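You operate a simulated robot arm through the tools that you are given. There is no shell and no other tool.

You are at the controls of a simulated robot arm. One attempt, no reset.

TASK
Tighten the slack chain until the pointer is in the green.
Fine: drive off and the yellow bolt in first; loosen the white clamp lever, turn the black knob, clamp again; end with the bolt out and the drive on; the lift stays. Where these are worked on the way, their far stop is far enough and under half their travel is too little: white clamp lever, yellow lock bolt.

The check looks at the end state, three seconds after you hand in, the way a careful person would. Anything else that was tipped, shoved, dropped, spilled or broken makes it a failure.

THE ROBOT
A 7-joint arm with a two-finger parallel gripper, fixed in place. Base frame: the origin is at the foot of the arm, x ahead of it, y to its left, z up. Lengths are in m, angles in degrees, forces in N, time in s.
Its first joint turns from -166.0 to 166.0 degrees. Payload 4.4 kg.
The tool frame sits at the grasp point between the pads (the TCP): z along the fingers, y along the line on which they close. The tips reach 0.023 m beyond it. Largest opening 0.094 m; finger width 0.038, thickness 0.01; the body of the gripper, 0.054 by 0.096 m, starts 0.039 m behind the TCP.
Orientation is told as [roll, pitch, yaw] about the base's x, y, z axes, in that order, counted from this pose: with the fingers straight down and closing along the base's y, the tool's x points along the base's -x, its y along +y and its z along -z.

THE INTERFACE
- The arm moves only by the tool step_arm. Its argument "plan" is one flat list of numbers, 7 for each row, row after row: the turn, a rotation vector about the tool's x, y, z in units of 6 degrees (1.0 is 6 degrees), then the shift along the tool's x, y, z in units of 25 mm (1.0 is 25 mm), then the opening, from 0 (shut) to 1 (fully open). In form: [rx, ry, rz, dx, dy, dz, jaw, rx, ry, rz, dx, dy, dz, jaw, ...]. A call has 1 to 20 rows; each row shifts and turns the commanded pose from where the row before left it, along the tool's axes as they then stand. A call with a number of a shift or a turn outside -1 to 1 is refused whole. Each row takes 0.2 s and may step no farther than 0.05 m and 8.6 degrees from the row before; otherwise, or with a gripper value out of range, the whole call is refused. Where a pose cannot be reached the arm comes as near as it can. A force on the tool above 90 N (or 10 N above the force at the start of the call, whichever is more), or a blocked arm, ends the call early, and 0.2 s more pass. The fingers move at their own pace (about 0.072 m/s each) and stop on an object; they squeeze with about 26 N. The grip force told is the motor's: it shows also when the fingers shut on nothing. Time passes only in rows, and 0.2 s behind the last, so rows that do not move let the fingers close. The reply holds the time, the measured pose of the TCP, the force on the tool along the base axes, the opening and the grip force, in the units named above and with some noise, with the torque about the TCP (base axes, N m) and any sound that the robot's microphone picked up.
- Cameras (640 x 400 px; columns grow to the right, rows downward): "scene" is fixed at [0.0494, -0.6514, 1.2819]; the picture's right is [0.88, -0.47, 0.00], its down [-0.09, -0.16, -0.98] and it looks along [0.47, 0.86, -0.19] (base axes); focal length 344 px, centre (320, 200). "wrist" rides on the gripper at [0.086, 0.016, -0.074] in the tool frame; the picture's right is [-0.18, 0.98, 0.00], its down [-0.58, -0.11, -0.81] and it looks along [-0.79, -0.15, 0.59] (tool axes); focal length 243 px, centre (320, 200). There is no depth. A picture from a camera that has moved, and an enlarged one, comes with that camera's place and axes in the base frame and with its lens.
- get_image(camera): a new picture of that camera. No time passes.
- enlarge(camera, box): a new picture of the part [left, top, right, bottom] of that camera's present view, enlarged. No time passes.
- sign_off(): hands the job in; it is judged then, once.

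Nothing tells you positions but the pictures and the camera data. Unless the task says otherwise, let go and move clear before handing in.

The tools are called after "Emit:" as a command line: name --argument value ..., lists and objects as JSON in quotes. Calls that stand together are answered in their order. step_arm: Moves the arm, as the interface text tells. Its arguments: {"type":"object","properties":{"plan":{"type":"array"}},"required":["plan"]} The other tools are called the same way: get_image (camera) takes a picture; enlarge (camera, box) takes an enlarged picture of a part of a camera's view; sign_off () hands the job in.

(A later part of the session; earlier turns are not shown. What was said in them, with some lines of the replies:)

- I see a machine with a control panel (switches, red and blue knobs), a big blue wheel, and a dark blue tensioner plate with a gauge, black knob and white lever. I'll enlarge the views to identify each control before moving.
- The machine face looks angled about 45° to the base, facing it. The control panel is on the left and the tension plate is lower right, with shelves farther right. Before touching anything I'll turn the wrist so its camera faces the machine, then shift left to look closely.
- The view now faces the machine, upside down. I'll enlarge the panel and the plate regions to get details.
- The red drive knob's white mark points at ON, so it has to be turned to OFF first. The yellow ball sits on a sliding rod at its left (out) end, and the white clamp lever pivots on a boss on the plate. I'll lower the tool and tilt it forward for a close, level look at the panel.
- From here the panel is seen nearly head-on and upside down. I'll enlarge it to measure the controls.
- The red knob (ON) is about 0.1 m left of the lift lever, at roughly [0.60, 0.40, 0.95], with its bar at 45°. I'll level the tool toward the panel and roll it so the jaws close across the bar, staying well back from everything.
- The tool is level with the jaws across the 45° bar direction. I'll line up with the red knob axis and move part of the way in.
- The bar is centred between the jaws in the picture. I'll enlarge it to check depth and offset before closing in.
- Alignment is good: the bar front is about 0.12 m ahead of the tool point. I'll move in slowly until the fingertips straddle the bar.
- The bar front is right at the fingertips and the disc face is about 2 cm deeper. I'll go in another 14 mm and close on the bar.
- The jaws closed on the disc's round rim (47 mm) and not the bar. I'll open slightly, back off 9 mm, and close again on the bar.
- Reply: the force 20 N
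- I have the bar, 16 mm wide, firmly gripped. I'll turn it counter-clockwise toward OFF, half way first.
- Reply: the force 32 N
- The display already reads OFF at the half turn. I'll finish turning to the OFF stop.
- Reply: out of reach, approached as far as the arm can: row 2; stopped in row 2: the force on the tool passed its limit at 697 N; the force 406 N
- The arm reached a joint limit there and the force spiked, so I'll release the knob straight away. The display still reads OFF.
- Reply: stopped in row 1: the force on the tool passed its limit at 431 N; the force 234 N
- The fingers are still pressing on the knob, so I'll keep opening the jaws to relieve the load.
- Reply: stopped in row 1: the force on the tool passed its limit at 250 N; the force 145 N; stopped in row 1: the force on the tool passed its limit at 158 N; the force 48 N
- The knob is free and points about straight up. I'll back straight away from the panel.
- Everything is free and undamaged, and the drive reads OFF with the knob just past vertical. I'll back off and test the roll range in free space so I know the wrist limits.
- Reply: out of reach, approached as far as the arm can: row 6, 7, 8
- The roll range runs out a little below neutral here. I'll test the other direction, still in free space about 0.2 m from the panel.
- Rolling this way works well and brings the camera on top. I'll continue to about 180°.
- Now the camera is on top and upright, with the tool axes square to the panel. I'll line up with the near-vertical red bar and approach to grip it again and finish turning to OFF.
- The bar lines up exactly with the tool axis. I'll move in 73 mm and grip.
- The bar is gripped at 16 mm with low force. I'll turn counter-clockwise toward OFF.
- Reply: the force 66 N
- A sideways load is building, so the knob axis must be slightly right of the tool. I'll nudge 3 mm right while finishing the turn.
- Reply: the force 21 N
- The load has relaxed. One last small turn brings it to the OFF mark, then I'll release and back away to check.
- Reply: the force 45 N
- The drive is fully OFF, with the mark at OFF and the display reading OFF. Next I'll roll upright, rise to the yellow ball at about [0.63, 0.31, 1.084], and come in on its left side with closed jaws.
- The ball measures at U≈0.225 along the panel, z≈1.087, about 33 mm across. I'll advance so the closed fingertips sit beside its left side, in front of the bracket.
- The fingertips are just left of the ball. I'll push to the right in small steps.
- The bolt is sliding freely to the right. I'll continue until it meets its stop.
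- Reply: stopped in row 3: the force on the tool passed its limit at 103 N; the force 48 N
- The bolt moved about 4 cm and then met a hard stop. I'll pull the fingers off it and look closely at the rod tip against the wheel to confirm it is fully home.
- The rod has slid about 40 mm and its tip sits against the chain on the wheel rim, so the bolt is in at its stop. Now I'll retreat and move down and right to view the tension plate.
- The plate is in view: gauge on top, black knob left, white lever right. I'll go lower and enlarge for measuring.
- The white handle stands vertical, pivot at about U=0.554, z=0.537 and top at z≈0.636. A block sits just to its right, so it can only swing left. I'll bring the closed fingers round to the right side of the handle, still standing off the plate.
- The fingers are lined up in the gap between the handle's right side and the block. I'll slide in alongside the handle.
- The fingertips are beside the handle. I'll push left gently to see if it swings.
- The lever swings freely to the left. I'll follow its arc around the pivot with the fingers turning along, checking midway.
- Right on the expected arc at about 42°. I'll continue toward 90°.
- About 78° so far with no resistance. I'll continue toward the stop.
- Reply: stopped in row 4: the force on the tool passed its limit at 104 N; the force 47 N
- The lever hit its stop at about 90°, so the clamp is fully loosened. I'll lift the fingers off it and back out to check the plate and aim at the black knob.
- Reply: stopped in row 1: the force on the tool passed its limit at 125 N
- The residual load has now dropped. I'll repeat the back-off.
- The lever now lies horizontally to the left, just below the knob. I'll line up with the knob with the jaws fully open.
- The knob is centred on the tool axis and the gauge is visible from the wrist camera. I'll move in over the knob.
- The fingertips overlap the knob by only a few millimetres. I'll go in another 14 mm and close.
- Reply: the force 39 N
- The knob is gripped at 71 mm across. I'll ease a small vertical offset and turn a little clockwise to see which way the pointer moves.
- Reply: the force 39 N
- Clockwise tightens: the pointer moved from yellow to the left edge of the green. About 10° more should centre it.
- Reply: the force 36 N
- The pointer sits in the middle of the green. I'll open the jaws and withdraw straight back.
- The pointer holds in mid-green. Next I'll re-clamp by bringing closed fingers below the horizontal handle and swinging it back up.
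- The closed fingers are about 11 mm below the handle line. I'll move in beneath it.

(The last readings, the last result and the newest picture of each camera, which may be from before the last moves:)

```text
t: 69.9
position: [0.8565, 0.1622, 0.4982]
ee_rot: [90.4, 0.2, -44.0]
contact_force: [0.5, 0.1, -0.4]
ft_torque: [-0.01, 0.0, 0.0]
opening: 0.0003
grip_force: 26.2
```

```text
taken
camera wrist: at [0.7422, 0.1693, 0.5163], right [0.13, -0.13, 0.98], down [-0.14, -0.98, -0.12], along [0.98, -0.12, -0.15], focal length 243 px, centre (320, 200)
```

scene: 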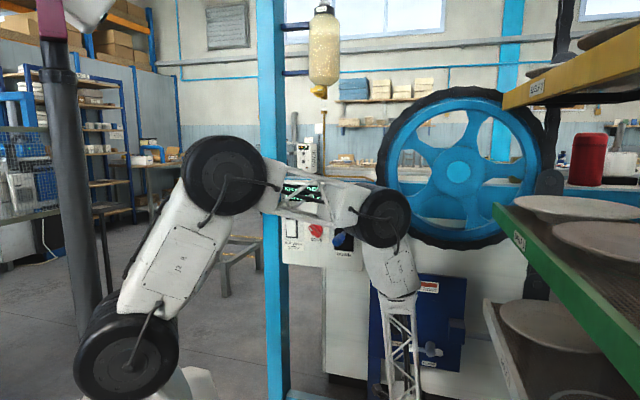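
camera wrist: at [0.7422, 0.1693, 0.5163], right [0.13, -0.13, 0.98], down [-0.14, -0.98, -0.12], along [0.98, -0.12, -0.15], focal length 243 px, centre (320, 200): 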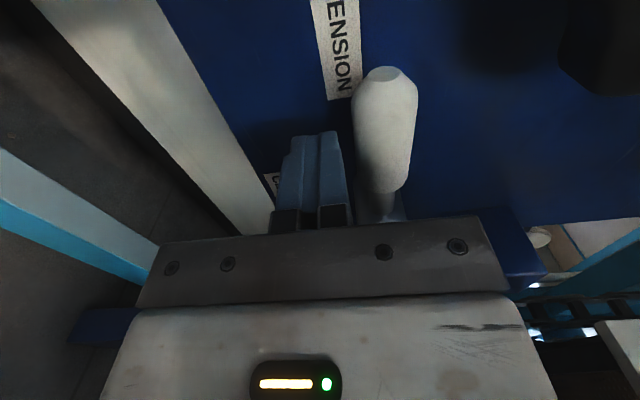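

The fingers are directly below the handle. I'll lift it and follow the arc clockwise, first half.

Emit:
step_arm --plan '[0, 0, 0, 0, 0.4, 0, 0, 0, 0, 1, 0.092, 0.272, 0, 0, 0, 0, 1, 0.092, 0.272, 0, 0, 0, 0, 1, 0.092, 0.272, 0, 0, 0, 0, 1, 0.092, 0.272, 0, 0, 0, 0, 1, 0.092, 0.272, 0, 0, 0, 0, 1, 0.092, 0.272, 0, 0, 0, 0, 1, 0.092, 0.272, 0, 0]'

Emit:
get_image --camera "wrist"

Emit:
enlarge --camera "scene" --box '[360, 260, 480, 380]'

```text
t: 71.7
position: [0.8545, 0.1639, 0.5569]
ee_rot: [90.5, 42.2, -43.5]
contact_force: [0.3, 0.6, 0.6]
ft_torque: [-0.04, 0.02, 0.0]
opening: 0.0001
grip_force: 26.3
```

```text
taken
camera wrist: at [0.7647, 0.1462, 0.6287], right [0.57, -0.56, 0.6], down [-0.3, -0.83, -0.48], along [0.76, 0.09, -0.64], focal length 243 px, centre (320, 200)
```

wrist: 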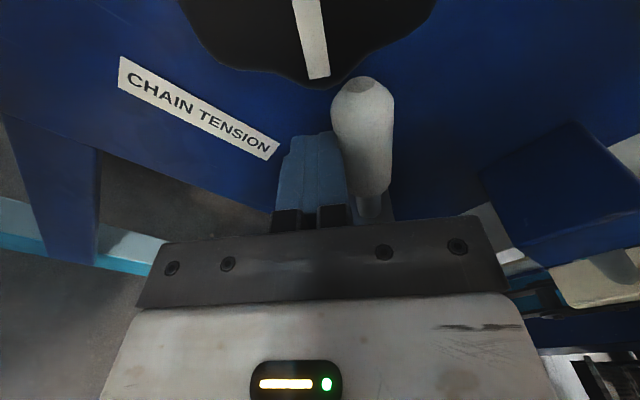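

```text
3.33 times, centred on (420, 320) of scene
camera zoom: at [0.0494, -0.6514, 1.2819], right [0.88, -0.47, 0.0], down [-0.09, -0.16, -0.98], along [0.47, 0.86, -0.19], focal length 1148 px, centre (-13, -200)
```

zoom: 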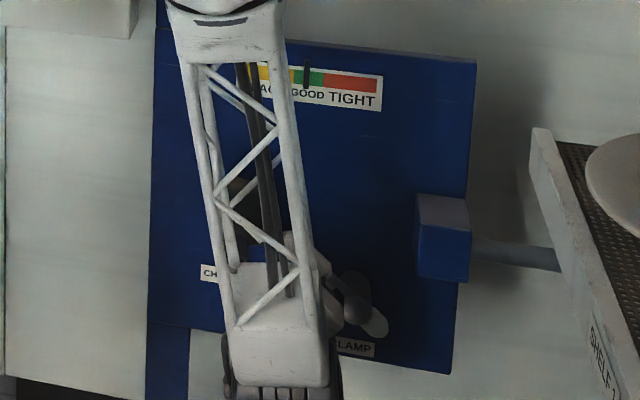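

Half way up and the handle is following. I'll continue toward vertical.

Emit:
step_arm --plan '[0, 0, 1, 0.12, 0.3, 0, 0, 0, 0, 1, 0.12, 0.3, 0, 0, 0, 0, 1, 0.092, 0.272, 0, 0, 0, 0, 1, 0.092, 0.272, 0, 0, 0, 0, 1, 0.092, 0.272, 0, 0, 0, 0, 1, 0.092, 0.272, 0, 0, 0, 0, 1, 0.092, 0.272, 0, 0]'

Emit:
get_image --camera "wrist"

Emit:
enlarge --camera "scene" --box '[360, 260, 480, 380]'

```text
t: 73.3
position: [0.8804, 0.1417, 0.5955]
ee_rot: [94.2, 84.2, -39.8]
contact_force: [0.6, -0.6, 0.2]
ft_torque: [0.01, 0.03, 0.0]
opening: 0.0001
grip_force: 25.8
```

```text
taken
camera wrist: at [0.8319, 0.082, 0.6846], right [0.72, -0.69, -0.08], down [-0.59, -0.54, -0.6], along [0.37, 0.48, -0.8], focal length 243 px, centre (320, 200)
```

wrist: 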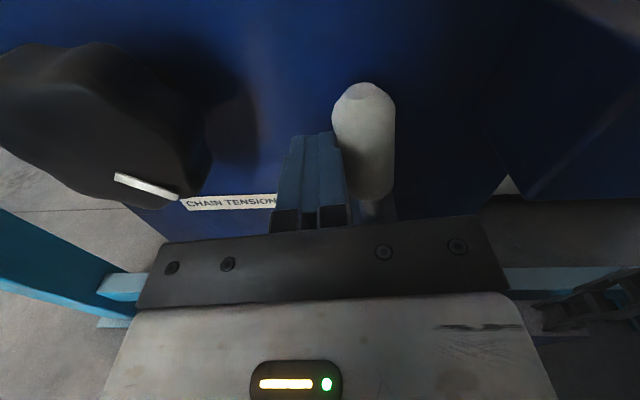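

```text
3.33 times, centred on (420, 320) of scene
camera zoom: at [0.0494, -0.6514, 1.2819], right [0.88, -0.47, 0.0], down [-0.09, -0.16, -0.98], along [0.47, 0.86, -0.19], focal length 1148 px, centre (-13, -200)
```

zoom: 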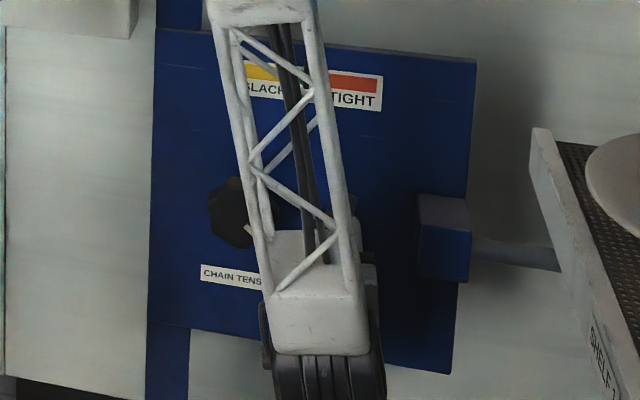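

The handle is almost vertical. I'll push the last bit in small steps until it meets its stop.

Emit:
step_arm --plan '[0, 0, 1, 0.06, 0.25, 0, 0, 0, 0, 0, 0, 0.2, 0, 0, 0, 0, 0, 0, 0.2, 0, 0, 0, 0, 0, 0, 0.2, 0, 0, 0, 0, 0, 0, 0.2, 0, 0, 0, 0, 0, 0, 0.2, 0, 0]'

Emit:
get_image --camera "wrist"

Emit:
enlarge --camera "scene" --box '[360, 260, 480, 380]'

```text
t: 74.2
position: [0.8882, 0.1336, 0.5972]
ee_rot: [-148.7, 89.5, 77.8]
contact_force: [-31.0, 16.3, 18.6]
ft_torque: [0.44, 0.23, 0.45]
opening: 0.0
grip_force: 25.6
stopped in row 4: the force on the tool passed its limit at 104 N (the readings are from after the stop); the commanded pose is now the measured one
```

```text
taken
camera wrist: at [0.8472, 0.0666, 0.685], right [0.71, -0.67, -0.19], down [-0.63, -0.51, -0.59], along [0.3, 0.54, -0.79], focal length 243 px, centre (320, 200)
```

wrist: 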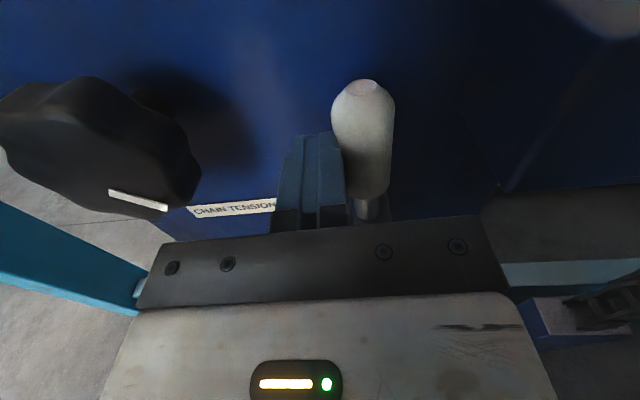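

```text
3.33 times, centred on (420, 320) of scene
camera zoom: at [0.0494, -0.6514, 1.2819], right [0.88, -0.47, 0.0], down [-0.09, -0.16, -0.98], along [0.47, 0.86, -0.19], focal length 1148 px, centre (-13, -200)
```

zoom: 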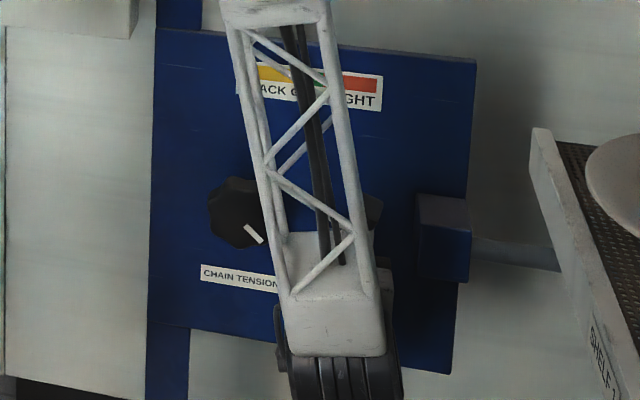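

The handle is back at its vertical stop, so it is clamped. I'll ease off to the left and withdraw.

Emit:
step_arm --plan '[0, 0, 0, 0, -0.3, 0, 0, 0, 0, 0, 0, -0.2, 0, 0, 0, 0, 0, 0, 0, -0.8, 0, 0, 0, 0, 0, 0, -1, 0, 0, 0, 0, 0, 0, -1, 0, 0, 0, 0, 0, 0, -1, 0, 0, 0, 0, 0, 0, -1, 0, 0, 0, 0, 0, 0, -1, 0, 0, 0, 0, 0, 0, -1, 0, 0, 0, 0, 0, 0, -1, 0]'

Emit:
get_image --camera "wrist"

Emit:
get_image --camera "scene"

```text
t: 76.4
position: [0.7464, 0.0001, 0.5949]
ee_rot: [-150.9, 89.4, 75.3]
contact_force: [1.2, -0.5, 0.2]
ft_torque: [-0.02, 0.01, -0.04]
opening: 0.0
grip_force: 25.9
```

```text
taken
camera wrist: at [0.705, -0.0664, 0.6839], right [0.71, -0.68, -0.19], down [-0.63, -0.5, -0.59], along [0.3, 0.54, -0.79], focal length 243 px, centre (320, 200)
```

wrist: 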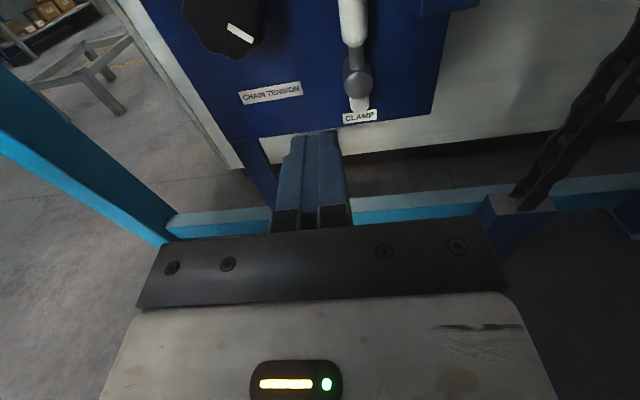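

```text
taken
```

scene: 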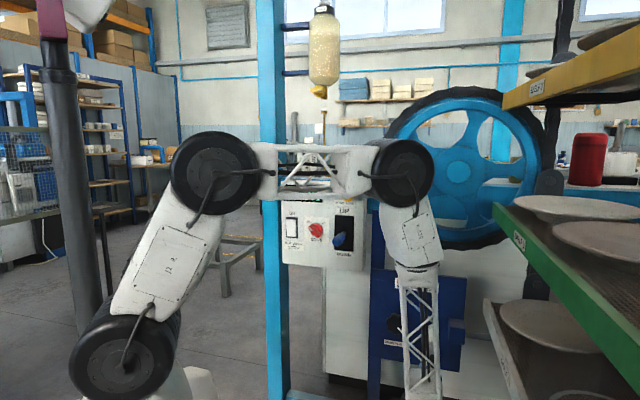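

The lever is upright again and clear. Now I'll travel up and left to approach the yellow ball from its right side.

Emit:
step_arm --plan '[0, 0, 0, 0, -1, -1, 0, 0, 0, 0, 0, -1, 0, 0, 0, 0, 0, 0, -1, 0, 0, 0, 0, 0, 0, -1, 0, 0, 0, 0, 0, 1, -1, 0, 0, 0, 0, 0, 1, 0, 0, 0, 0, 0, 0, 1, 0, 0, 0, 0, 0, 0, 1, 0, 0, 0, 0, 0, 0, 1, 0, 0, 0, 0, 0, 0, 1, 0, 0, 0, 0, 0, 0, 1, 0, 0, 0, 0, 0, 0, 1, 0, 0, 0, 0, 0, 0, 1, 0, 0, 0, 0, 0, 0, 1, 0, 0, 0, 0, 0, 0, 1, 0, 0, 0, 0, 0, 0, 1, 0, 0, 0, 0, 0, 0, 1, 0, 0, 0, 0, 0, 0, 1, 0, 0, 0]'

Emit:
get_image --camera "scene"

Emit:
enlarge --camera "scene" --box '[360, 260, 480, 380]'

```text
t: 80.2
position: [0.6374, 0.0654, 0.946]
ee_rot: [-145.1, 89.6, 81.2]
contact_force: [-0.1, -0.2, -0.3]
ft_torque: [0.04, 0.0, -0.01]
opening: 0.0
grip_force: 26.6
```

```text
taken
```

scene: 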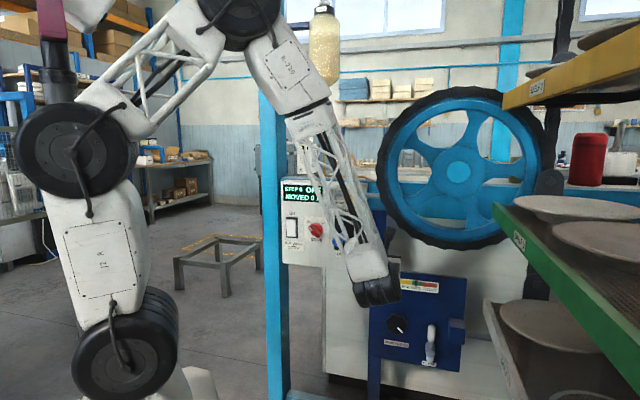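

```text
3.33 times, centred on (420, 320) of scene
camera zoom: at [0.0494, -0.6514, 1.2819], right [0.88, -0.47, 0.0], down [-0.09, -0.16, -0.98], along [0.47, 0.86, -0.19], focal length 1148 px, centre (-13, -200)
```

zoom: 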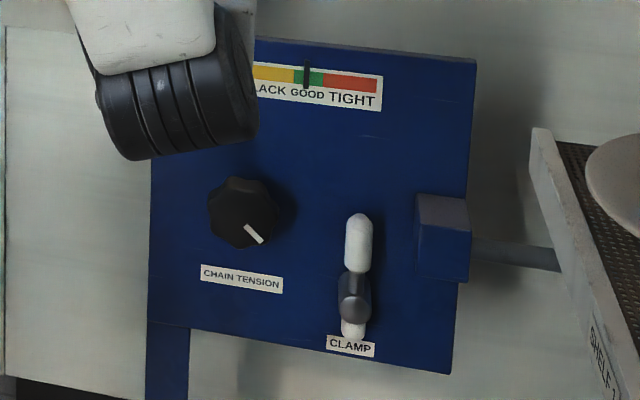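

The plate looks right: pointer in green, lever upright. I'll continue up to ball height and left to its right-hand side.

Emit:
step_arm --plan '[0, 0, 0, 1, 0, 0, 0, 0, 0, 0, 1, 0, 0, 0, 0, 0, 0, 1, 0, 0, 0, 0, 0, 0, 1, 0, 0, 0, 0, 0, 0, 1, 0, 0, 0, 0, 0, 0, 0.64, 0, 0, 0, 0, 0, 0, 0, -0.95, 0.5, 0, 0, 0, 0, 0, -0.95, 0.5, 0, 0, 0, 0, 0, -0.95, 0.5, 0, 0, 0, 0, 0, -0.95, 0.5, 0]'

Emit:
get_image --camera "wrist"

```text
t: 82.4
position: [0.6027, 0.1638, 1.0871]
ee_rot: [-147.5, 89.5, 78.7]
contact_force: [-0.8, -0.9, 0.8]
ft_torque: [0.0, 0.03, -0.01]
opening: 0.0001
grip_force: 25.9
```

```text
taken
camera wrist: at [0.5618, 0.0976, 1.1745], right [0.71, -0.68, -0.19], down [-0.63, -0.5, -0.59], along [0.3, 0.54, -0.79], focal length 243 px, centre (320, 200)
```

wrist: 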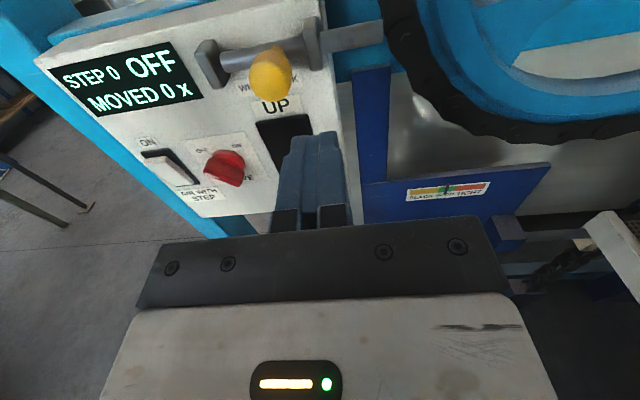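

The ball is ahead-left with about 2 cm clearance. I'll advance beside its right side.

Emit:
step_arm --plan '[0, 0, 0, 0, 0, 1, 0, 0, 0, 0, 0, 0, 1, 0, 0, 0, 0, 0, 0, 1, 0, 0, 0, 0, 0, 0, 1, 0, 0, 0, 0, 0, 0, 0.5, 0]'

Emit:
get_image --camera "wrist"

```text
t: 83.6
position: [0.68, 0.2459, 1.0884]
ee_rot: [-148.2, 89.6, 78.3]
contact_force: [-0.4, -0.5, 0.4]
ft_torque: [0.03, 0.01, -0.03]
opening: 0.0001
grip_force: 26.1
```

```text
taken
camera wrist: at [0.6393, 0.1805, 1.176], right [0.71, -0.68, -0.19], down [-0.63, -0.5, -0.59], along [0.3, 0.54, -0.79], focal length 243 px, centre (320, 200)
```

wrist: 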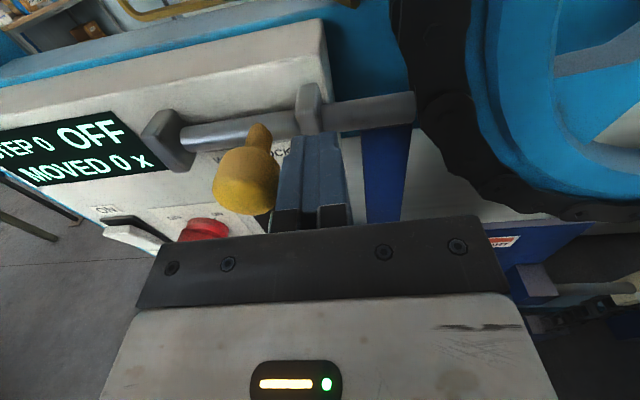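

The fingers are beside the ball. I'll push it left toward its out position.

Emit:
step_arm --plan '[0, 0, 0, 0, -0.4, 0, 0, 0, 0, 0, 0, -0.4, 0, 0, 0, 0, 0, 0, -0.4, 0, 0, 0, 0, 0, 0, -0.4, 0, 0, 0, 0, 0, 0, -0.4, 0, 0]'

Emit:
step_arm --plan '[0, 0, 0, 0, -0.15, 0, 0, 0, 0, 0, 0, -0.15, 0, 0, 0, 0, 0, 0, -0.15, 0, 0, 0, 0, 0, 0, -0.15, 0, 0]'

Emit:
get_image --camera "wrist"

```text
t: 84.8
position: [0.6439, 0.2811, 1.0884]
ee_rot: [-148.6, 89.5, 77.8]
contact_force: [0.3, -0.2, -1.2]
ft_torque: [-0.03, -0.02, 0.03]
opening: 0.0001
grip_force: 26.1
```

```text
t: 85.7
position: [0.6382, 0.2835, 1.0885]
ee_rot: [-134.3, 89.4, 91.5]
contact_force: [26.1, -33.8, -5.8]
ft_torque: [-0.31, -0.15, -0.65]
opening: 0.0
grip_force: 25.4
stopped in row 4: the force on the tool passed its limit at 101 N (the readings are from after the stop); the commanded pose is now the measured one
```

```text
taken
camera wrist: at [0.5973, 0.2184, 1.1762], right [0.7, -0.68, -0.19], down [-0.64, -0.5, -0.59], along [0.31, 0.54, -0.79], focal length 243 px, centre (320, 200)
```

wrist: 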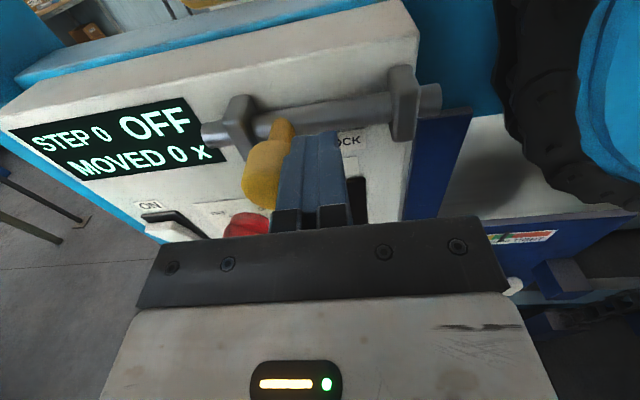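

The bolt is fully out again at its left stop. I'll back off and move in front of the red drive knob, then test the roll range in free space for the turn back to ON.

Emit:
step_arm --plan '[0, 0, 0, 0, 0.2, 0, 0, 0, 0, 0, 0, 0.2, -0.2, 0, 0, 0, 0, 0, 0, -1, 0, 0, 0, 0, 0, 0, -1, 0, 0, 0, 0, 0, 0, -1, 0, 0, 0, 0, 0, 0, -1, 0, 0, 0, 0, 0, 0, -1, 0, 0, 0, 0, 0, -0.9, 0, 0, 0, 0, 0, 0, -0.9, 0, 0, 0, 0, 0, 0, -0.9, 0, 0, 0, 0, 0, 0, -0.9, 0, 0, 0, 0, 0, -1, -0.9, 0, 0.5, 0, 0, 0, -1, 0, 0, 0.5, 0, 0, 0, -1, 0, 0, 0.5, 0, 0, 0, -1, 0, 0, 0.5, 0, 0, 0, -1, 0, 0, 0.5, 0, 0, 0, -0.8, 0, 0, 0.5]'

Emit:
get_image --camera "wrist"

Emit:
enlarge --camera "scene" --box '[278, 170, 378, 270]'

```text
t: 89.3
position: [0.4742, 0.2639, 0.9426]
ee_rot: [-145.7, 89.4, 80.3]
contact_force: [-0.1, -0.6, -0.6]
ft_torque: [-0.03, 0.01, 0.01]
opening: 0.047
grip_force: 0.0
```

```text
taken
camera wrist: at [0.4326, 0.1983, 1.0302], right [0.71, -0.68, -0.19], down [-0.64, -0.5, -0.59], along [0.31, 0.54, -0.79], focal length 243 px, centre (320, 200)
```

wrist: 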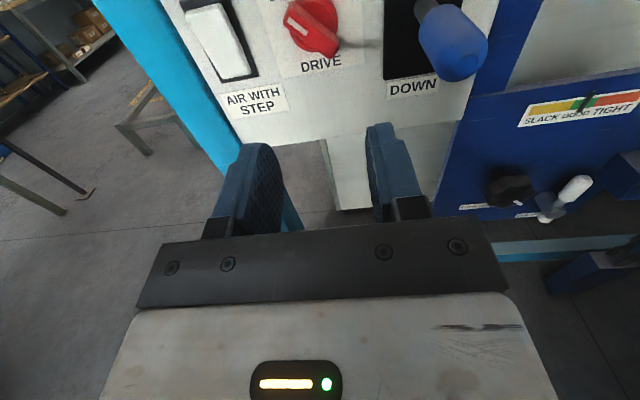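

```text
4.00 times, centred on (328, 220) of scene
camera zoom: at [0.0494, -0.6514, 1.2819], right [0.88, -0.47, 0.0], down [-0.09, -0.16, -0.98], along [0.47, 0.86, -0.19], focal length 1377 px, centre (288, 120)
```

zoom: 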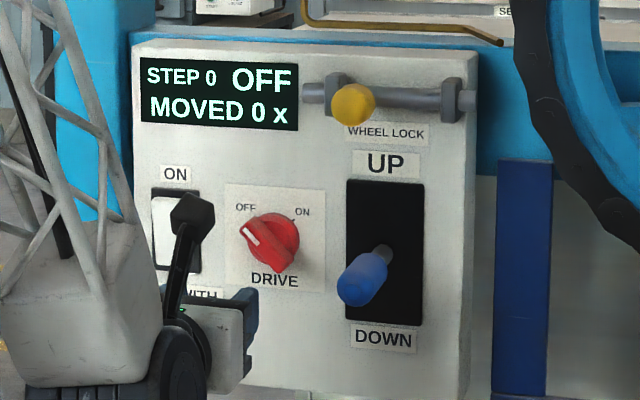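

The yellow ball is back at its original place. I'll test rolling 48° past upright here in free space.

Emit:
step_arm --plan '[0, 0, 1, 0, 0, 0, 0.5, 0, 0, 1, 0, 0, 0, 0.5, 0, 0, 1, 0, 0, 0, 0.5, 0, 0, 1, 0, 0, 0, 0.5, 0, 0, 1, 0, 0, 0, 0.5, 0, 0, 1, 0, 0, 0, 0.5, 0, 0, 1, 0, 0, 0, 0.5, 0, 0, 1, 0, 0, 0, 0.5]'

Emit:
get_image --camera "scene"

```text
t: 91.1
position: [0.473, 0.2653, 0.9433]
ee_rot: [-90.5, 41.6, 135.6]
contact_force: [0.4, 0.6, -0.8]
ft_torque: [-0.04, 0.0, -0.01]
opening: 0.0469
grip_force: 0.0
```

```text
taken
```

scene: 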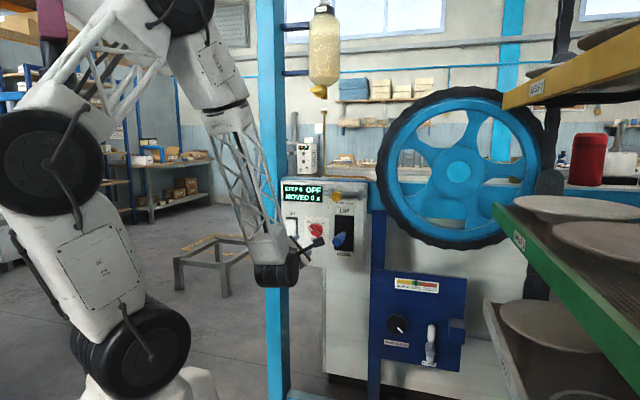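

That roll is reachable. I'll move closer with this roll and rotate back to 135°, checking the whole range needed right in front of the knob.

Emit:
step_arm --plan '[0, 0, 0, -0.21, -0.19, 1, 0.5, 0, 0, 0, 0, 0, 1, 0.5, 0, 0, 0, 0, 0, 1, 0.5, 0, 0, 0, 0, 0, 1, 0.5, 0, 0, 0, 0, 0, 1, 0.5, 0, 0, -1, 0, 0, 0, 0.5, 0, 0, -1, 0, 0, 0, 0.5, 0, 0, -1, 0, 0, 0, 0.5, 0, 0, -1, 0, 0, 0, 0.5, 0, 0, -1, 0, 0, 0, 0.5, 0, 0, -1, 0, 0, 0, 0.5, 0, 0, -1, 0, 0, 0, 0.5, 0, 0, -1, 0, 0, 0, 0.5]'

Emit:
get_image --camera "wrist"

```text
t: 93.9
position: [0.5553, 0.3589, 0.944]
ee_rot: [-146.7, 89.5, 79.1]
contact_force: [-0.7, 0.3, 0.2]
ft_torque: [0.03, 0.0, -0.03]
opening: 0.0471
grip_force: 0.0
```

```text
taken
camera wrist: at [0.5137, 0.2939, 1.0319], right [0.71, -0.68, -0.19], down [-0.64, -0.5, -0.59], along [0.31, 0.54, -0.79], focal length 243 px, centre (320, 200)
```

wrist: 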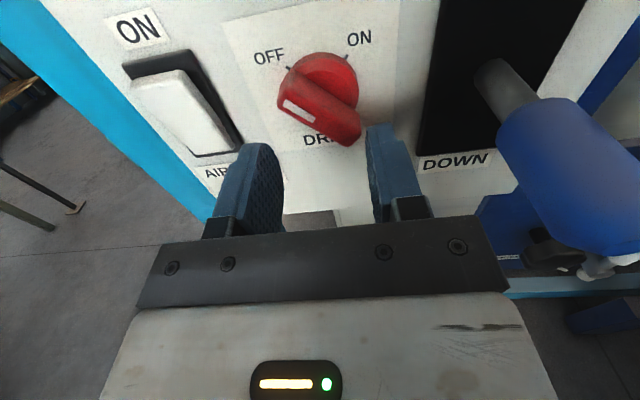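

The whole range is reachable here. I'll align a couple of millimetres right, roll to 135° to match the bar, and move in to grip it.

Emit:
step_arm --plan '[0, 0, -1, 0, 0.08, 0, 0.5, 0, 0, -1, 0, 0, 0, 0.5, 0, 0, -1, 0, 0, 0, 0.5, 0, 0, -1, 0, 0, 0, 0.5, 0, 0, -1, 0, 0, 0, 0.5, 0, 0, -1, 0, 0, 0, 0.5, 0, 0, -1, 0, 0, 0, 0.5, 0, 0, -0.5, 0, 0, 0, 0.5]'

Emit:
get_image --camera "wrist"

```text
t: 95.7
position: [0.5566, 0.3592, 0.9442]
ee_rot: [90.6, 45.3, -43.6]
contact_force: [-0.1, 0.5, 0.6]
ft_torque: [0.0, 0.02, 0.0]
opening: 0.0469
grip_force: 0.1
```

```text
taken
camera wrist: at [0.4686, 0.3387, 1.019], right [0.59, -0.58, 0.56], down [-0.32, -0.81, -0.5], along [0.74, 0.11, -0.66], focal length 243 px, centre (320, 200)
```

wrist: 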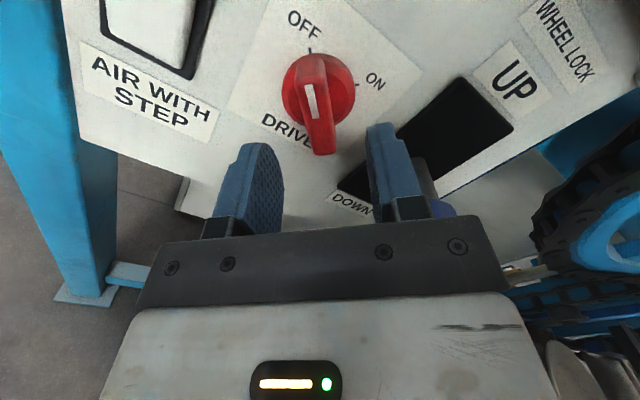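

The bar is vertical between the jaws. I'll move in and close on it.

Emit:
step_arm --plan '[0, 0, 0, 0, 0, 0.8, 0.5, 0, 0, 0, 0, 0, 0.6, 0.5, 0, 0, 0, 0, 0, 0.3, 0.5, 0, 0, 0, 0, 0, 0, 0.1, 0, 0, 0, 0, 0, 0, 0.1, 0, 0, 0, 0, 0, 0, 0.1]'

Emit:
get_image --camera "wrist"

```text
t: 97.1
position: [0.586, 0.3897, 0.9432]
ee_rot: [90.5, 45.3, -43.6]
contact_force: [-8.1, 28.5, -17.6]
ft_torque: [0.44, -0.46, -0.08]
opening: 0.016
grip_force: 44.7
```

```text
taken
camera wrist: at [0.4976, 0.3692, 1.0186], right [0.59, -0.58, 0.56], down [-0.32, -0.81, -0.49], along [0.74, 0.12, -0.66], focal length 243 px, centre (320, 200)
```

wrist: 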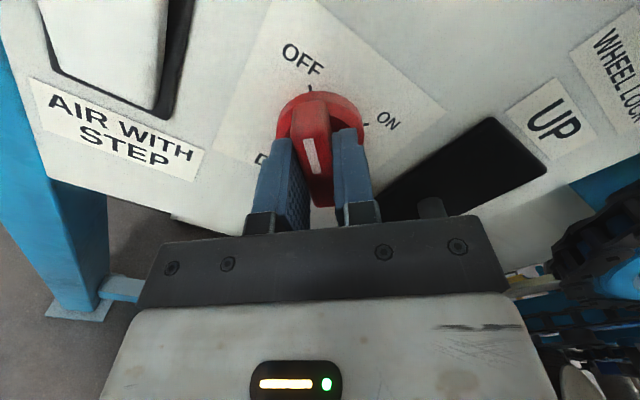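

Gripped at 16 mm. I'll turn clockwise toward ON in stages.

Emit:
step_arm --plan '[0, 0, 0, 0, -0.06, 0, 0.1, 0, 0, 1, 0, 0, 0, 0.1, 0, 0, 1, 0, 0, 0, 0.1, 0, 0, 1, 0, 0, 0, 0.1, 0, 0, 1, 0, 0, 0, 0.1]'

Emit:
step_arm --plan '[0, 0, 1, 0, 0, 0, 0.1, 0, 0, 1, 0, 0, 0, 0.1, 0, 0, 1, 0, 0, 0, 0.1]'

Emit:
get_image --camera "wrist"

Emit:
enlarge --camera "scene" --box '[278, 170, 378, 270]'

```text
t: 98.3
position: [0.5851, 0.39, 0.9438]
ee_rot: [91.3, 69.3, -42.9]
contact_force: [-6.6, 4.3, -2.7]
ft_torque: [0.68, -0.69, -0.46]
opening: 0.0163
grip_force: 45.4
```

```text
t: 99.1
position: [0.5849, 0.3888, 0.9446]
ee_rot: [98.5, 87.5, -35.5]
contact_force: [-8.8, 17.5, -3.5]
ft_torque: [0.63, -0.67, -0.63]
opening: 0.0161
grip_force: 45.4
```

```text
taken
camera wrist: at [0.5411, 0.3269, 1.0324], right [0.71, -0.69, -0.14], down [-0.62, -0.52, -0.59], along [0.33, 0.51, -0.79], focal length 243 px, centre (320, 200)
```

wrist: 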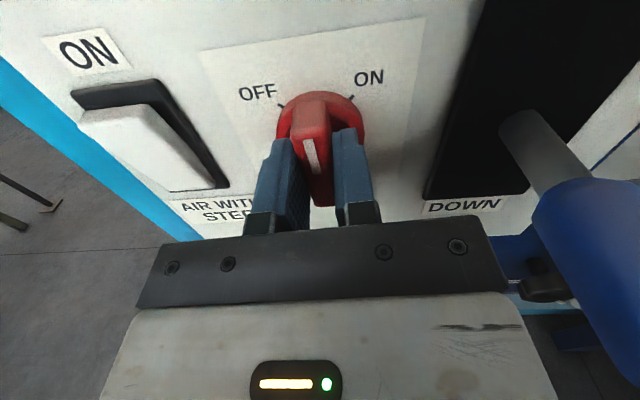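

```text
4.00 times, centred on (328, 220) of scene
camera zoom: at [0.0494, -0.6514, 1.2819], right [0.88, -0.47, 0.0], down [-0.09, -0.16, -0.98], along [0.47, 0.86, -0.19], focal length 1377 px, centre (288, 120)
```

zoom: 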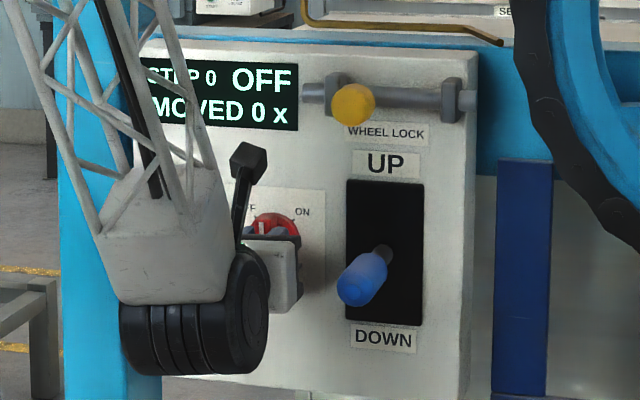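

Straight up now with low force. I'll continue clockwise toward ON.

Emit:
step_arm --plan '[0, 0, 1, 0, 0, 0, 0.1, 0, 0, 1, 0, 0, 0, 0.1, 0, 0, 1, 0, 0, 0, 0.1, 0, 0, 1, 0, 0, 0, 0.1]'

Emit:
get_image --camera "wrist"

Emit:
enlarge --camera "scene" --box '[278, 170, 378, 270]'

```text
t: 100.1
position: [0.5855, 0.3894, 0.9437]
ee_rot: [-91.4, 68.5, 135.0]
contact_force: [-45.6, 19.1, 11.0]
ft_torque: [0.55, -0.6, -0.44]
opening: 0.016
grip_force: 45.5
```

```text
taken
camera wrist: at [0.5656, 0.3034, 1.0199], right [0.61, -0.59, -0.53], down [-0.78, -0.36, -0.51], along [0.11, 0.73, -0.68], focal length 243 px, centre (320, 200)
```

wrist: 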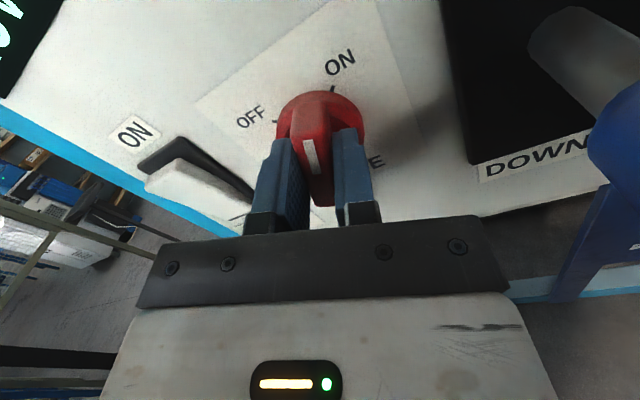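

```text
4.00 times, centred on (328, 220) of scene
camera zoom: at [0.0494, -0.6514, 1.2819], right [0.88, -0.47, 0.0], down [-0.09, -0.16, -0.98], along [0.47, 0.86, -0.19], focal length 1377 px, centre (288, 120)
```

zoom: 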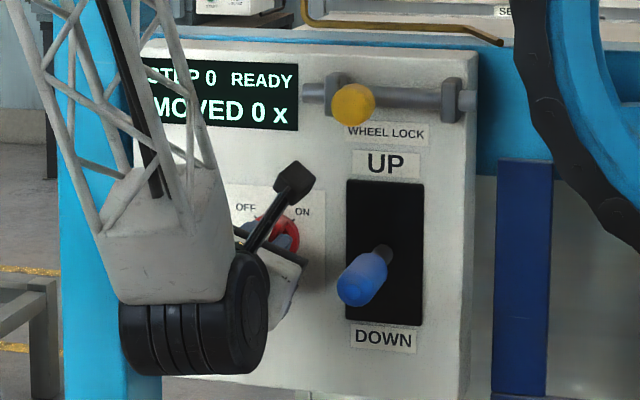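

The display now reads READY, so the drive is on and the chain fault is cleared. I'll complete the turn to the ON mark while relieving a little side load.

Emit:
step_arm --plan '[0, 0, 0, -0.03, -0.07, 0, 0.1, 0, 0, 1, 0, 0, 0, 0.1, 0, 0, 1, 0, 0, 0, 0.1, 0, 0, 1, 0, 0, 0, 0.1, 0, 0, 0.8, 0, 0, 0, 0.1]'

Emit:
get_image --camera "wrist"

Emit:
enlarge --camera "scene" --box '[278, 170, 378, 270]'

```text
t: 101.3
position: [0.5862, 0.3912, 0.9439]
ee_rot: [-90.8, 45.9, 135.4]
contact_force: [2.0, -21.6, 21.7]
ft_torque: [0.2, -0.16, -1.46]
opening: 0.0163
grip_force: 45.3
```

```text
taken
camera wrist: at [0.5834, 0.2865, 0.996], right [0.42, -0.4, -0.82], down [-0.91, -0.24, -0.35], along [-0.06, 0.89, -0.46], focal length 243 px, centre (320, 200)
```

wrist: 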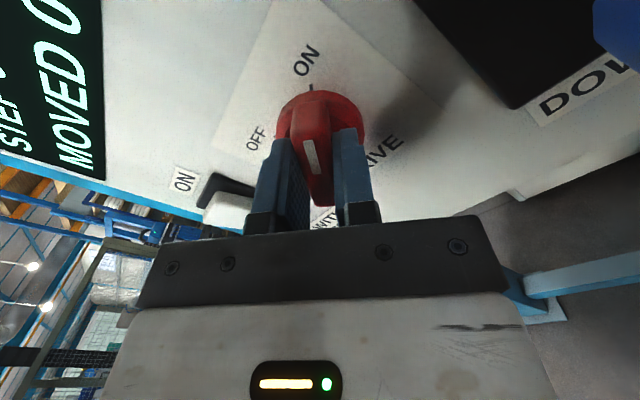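

```text
4.00 times, centred on (328, 220) of scene
camera zoom: at [0.0494, -0.6514, 1.2819], right [0.88, -0.47, 0.0], down [-0.09, -0.16, -0.98], along [0.47, 0.86, -0.19], focal length 1377 px, centre (288, 120)
```

zoom: 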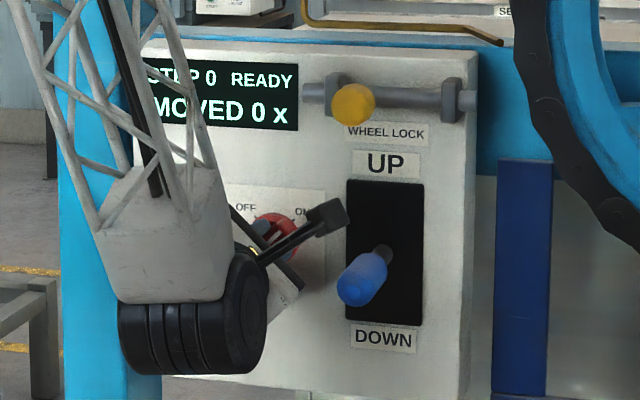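

The knob's mark is aligned with ON and the display reads READY. I'll release, back straight off, and check everything.

Emit:
step_arm --plan '[0, 0, 0, 0, 0, 0, 0.4, 0, 0, 0, 0, 0, 0, 0.4, 0, 0, 0, 0, 0, -0.8, 0.4, 0, 0, 0, 0, 0, -1, 0.4, 0, 0, 0, 0, 0, -1, 0.4, 0, 0, 0, 0, 0, -1, 0.4, 0, 0, 0, 0, 0, -1, 0.4, 0, 0, 0, 0, 0, -1, 0.4, 0, 0, 0, 0, 0, -1, 0.4]'

Emit:
get_image --camera "scene"

Emit:
enlarge --camera "scene" --box '[278, 170, 378, 270]'

Emit:
enlarge --camera "scene" --box '[360, 260, 480, 380]'

```text
t: 103.3
position: [0.4665, 0.2692, 0.9437]
ee_rot: [-90.6, 45.9, 135.6]
contact_force: [0.1, -1.3, 0.6]
ft_torque: [0.01, 0.01, 0.01]
opening: 0.0378
grip_force: 0.0
```

```text
taken
```

scene: 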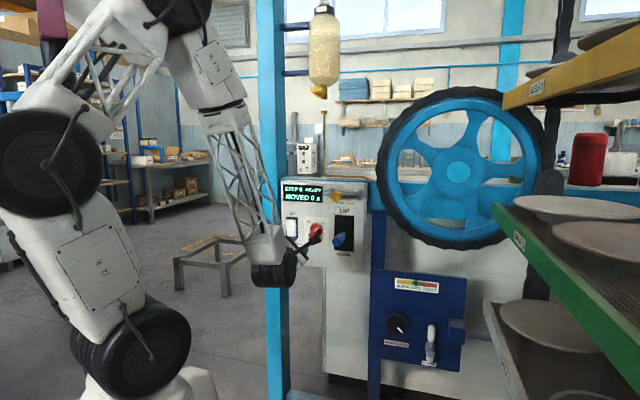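

```text
4.00 times, centred on (328, 220) of scene
camera zoom: at [0.0494, -0.6514, 1.2819], right [0.88, -0.47, 0.0], down [-0.09, -0.16, -0.98], along [0.47, 0.86, -0.19], focal length 1377 px, centre (288, 120)
```

zoom: 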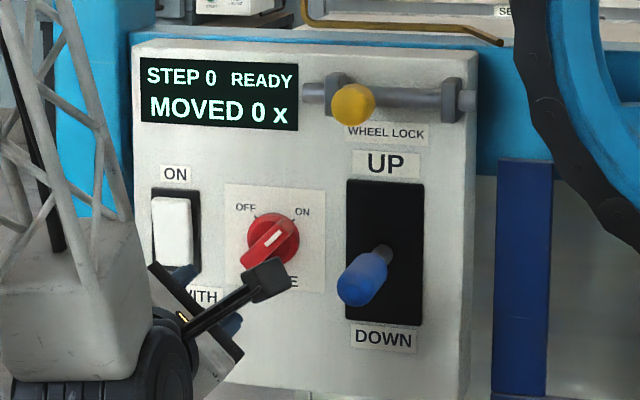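

```text
3.33 times, centred on (420, 320) of scene
camera zoom: at [0.0494, -0.6514, 1.2819], right [0.88, -0.47, 0.0], down [-0.09, -0.16, -0.98], along [0.47, 0.86, -0.19], focal length 1148 px, centre (-13, -200)
```

zoom: 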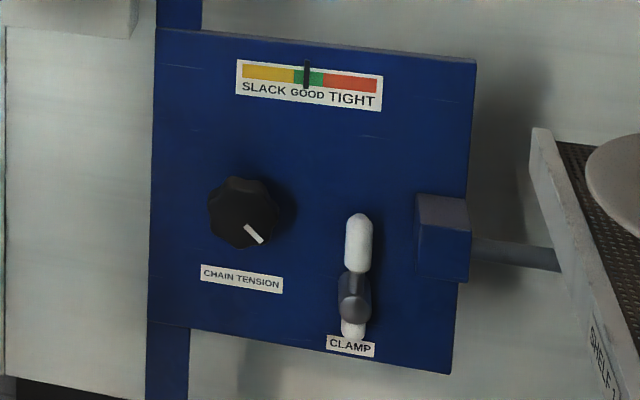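

All states check out: the pointer is mid-green, the clamp is upright, the bolt is out, the drive is ON (READY), and the lift lever and air switch are unchanged. I'll move a little farther clear and take a last look.

Emit:
step_arm --plan '[0, 0, 0, 0, 0, -1, 0.4, 0, 0, 0, 0, 0, -1, 0.4, 0, 0, 0, 0, 0, 0, 0.4, 0, 0, 0, 0, 0, 0, 0.4, 0, 0, 0, 0, 0, 0, 0.4]'

Emit:
get_image --camera "scene"

Emit:
enlarge --camera "scene" --box '[278, 170, 378, 270]'

```text
t: 104.5
position: [0.4314, 0.2337, 0.9428]
ee_rot: [-90.6, 45.9, 135.6]
contact_force: [-0.3, -0.1, 0.4]
ft_torque: [-0.03, -0.02, 0.01]
opening: 0.0377
grip_force: 0.0
```

```text
taken
```

scene: 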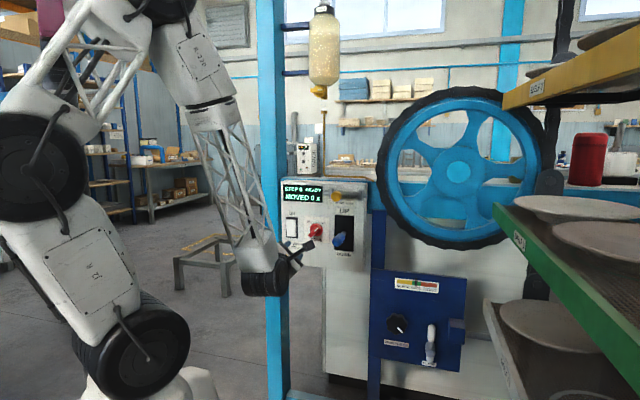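

```text
4.00 times, centred on (328, 220) of scene
camera zoom: at [0.0494, -0.6514, 1.2819], right [0.88, -0.47, 0.0], down [-0.09, -0.16, -0.98], along [0.47, 0.86, -0.19], focal length 1377 px, centre (288, 120)
```

zoom: 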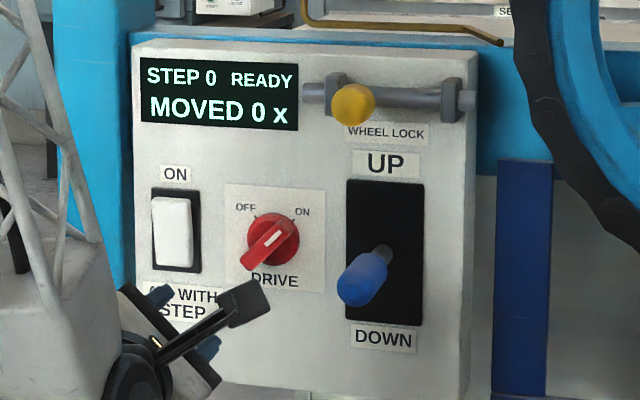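

The gripper is clear and everything is in its end state: drive ON (READY), bolt out, clamp shut, pointer in the green, lift untouched. I'm handing in now.

Emit:
sign_off

```text
The job is handed in.
```

The chain is tightened: the pointer sits in the middle of the green, and it held there after I clamped up and let go. I've handed the job in and haven't seen a verdict.

| Control | What I did | End state |
|---|---|---|
| Red drive knob | Turned to OFF first, back to ON last | ON, display reads READY (it read CHAIN at the start) |
| Yellow lock bolt | Pushed in about 40 mm to a hard stop, later pushed back out | Out, where it started |
| White clamp lever | Swung about 90° to its stop, then back up to its stop | Upright, clamped |
| Black knob | Turned clockwise about 28° | Pointer mid-green |
| Blue lift lever, air switch | Not touched | Unchanged |

- **Force spike:** On the first attempt to turn the drive off, the arm ran into a joint limit while holding the red knob. The force peaked at about 700 N before the call stopped. I released the knob, re-gripped it another way and finished the turn. I saw no damage in the pictures, and the knob worked normally afterwards.
- **Bolt stop:** When the bolt stopped, its tip was against the chain and the ball had not reached the right bracket. I took that as its far stop. If it can go further, it was still about two thirds in by my measurement, more than the half you asked for.
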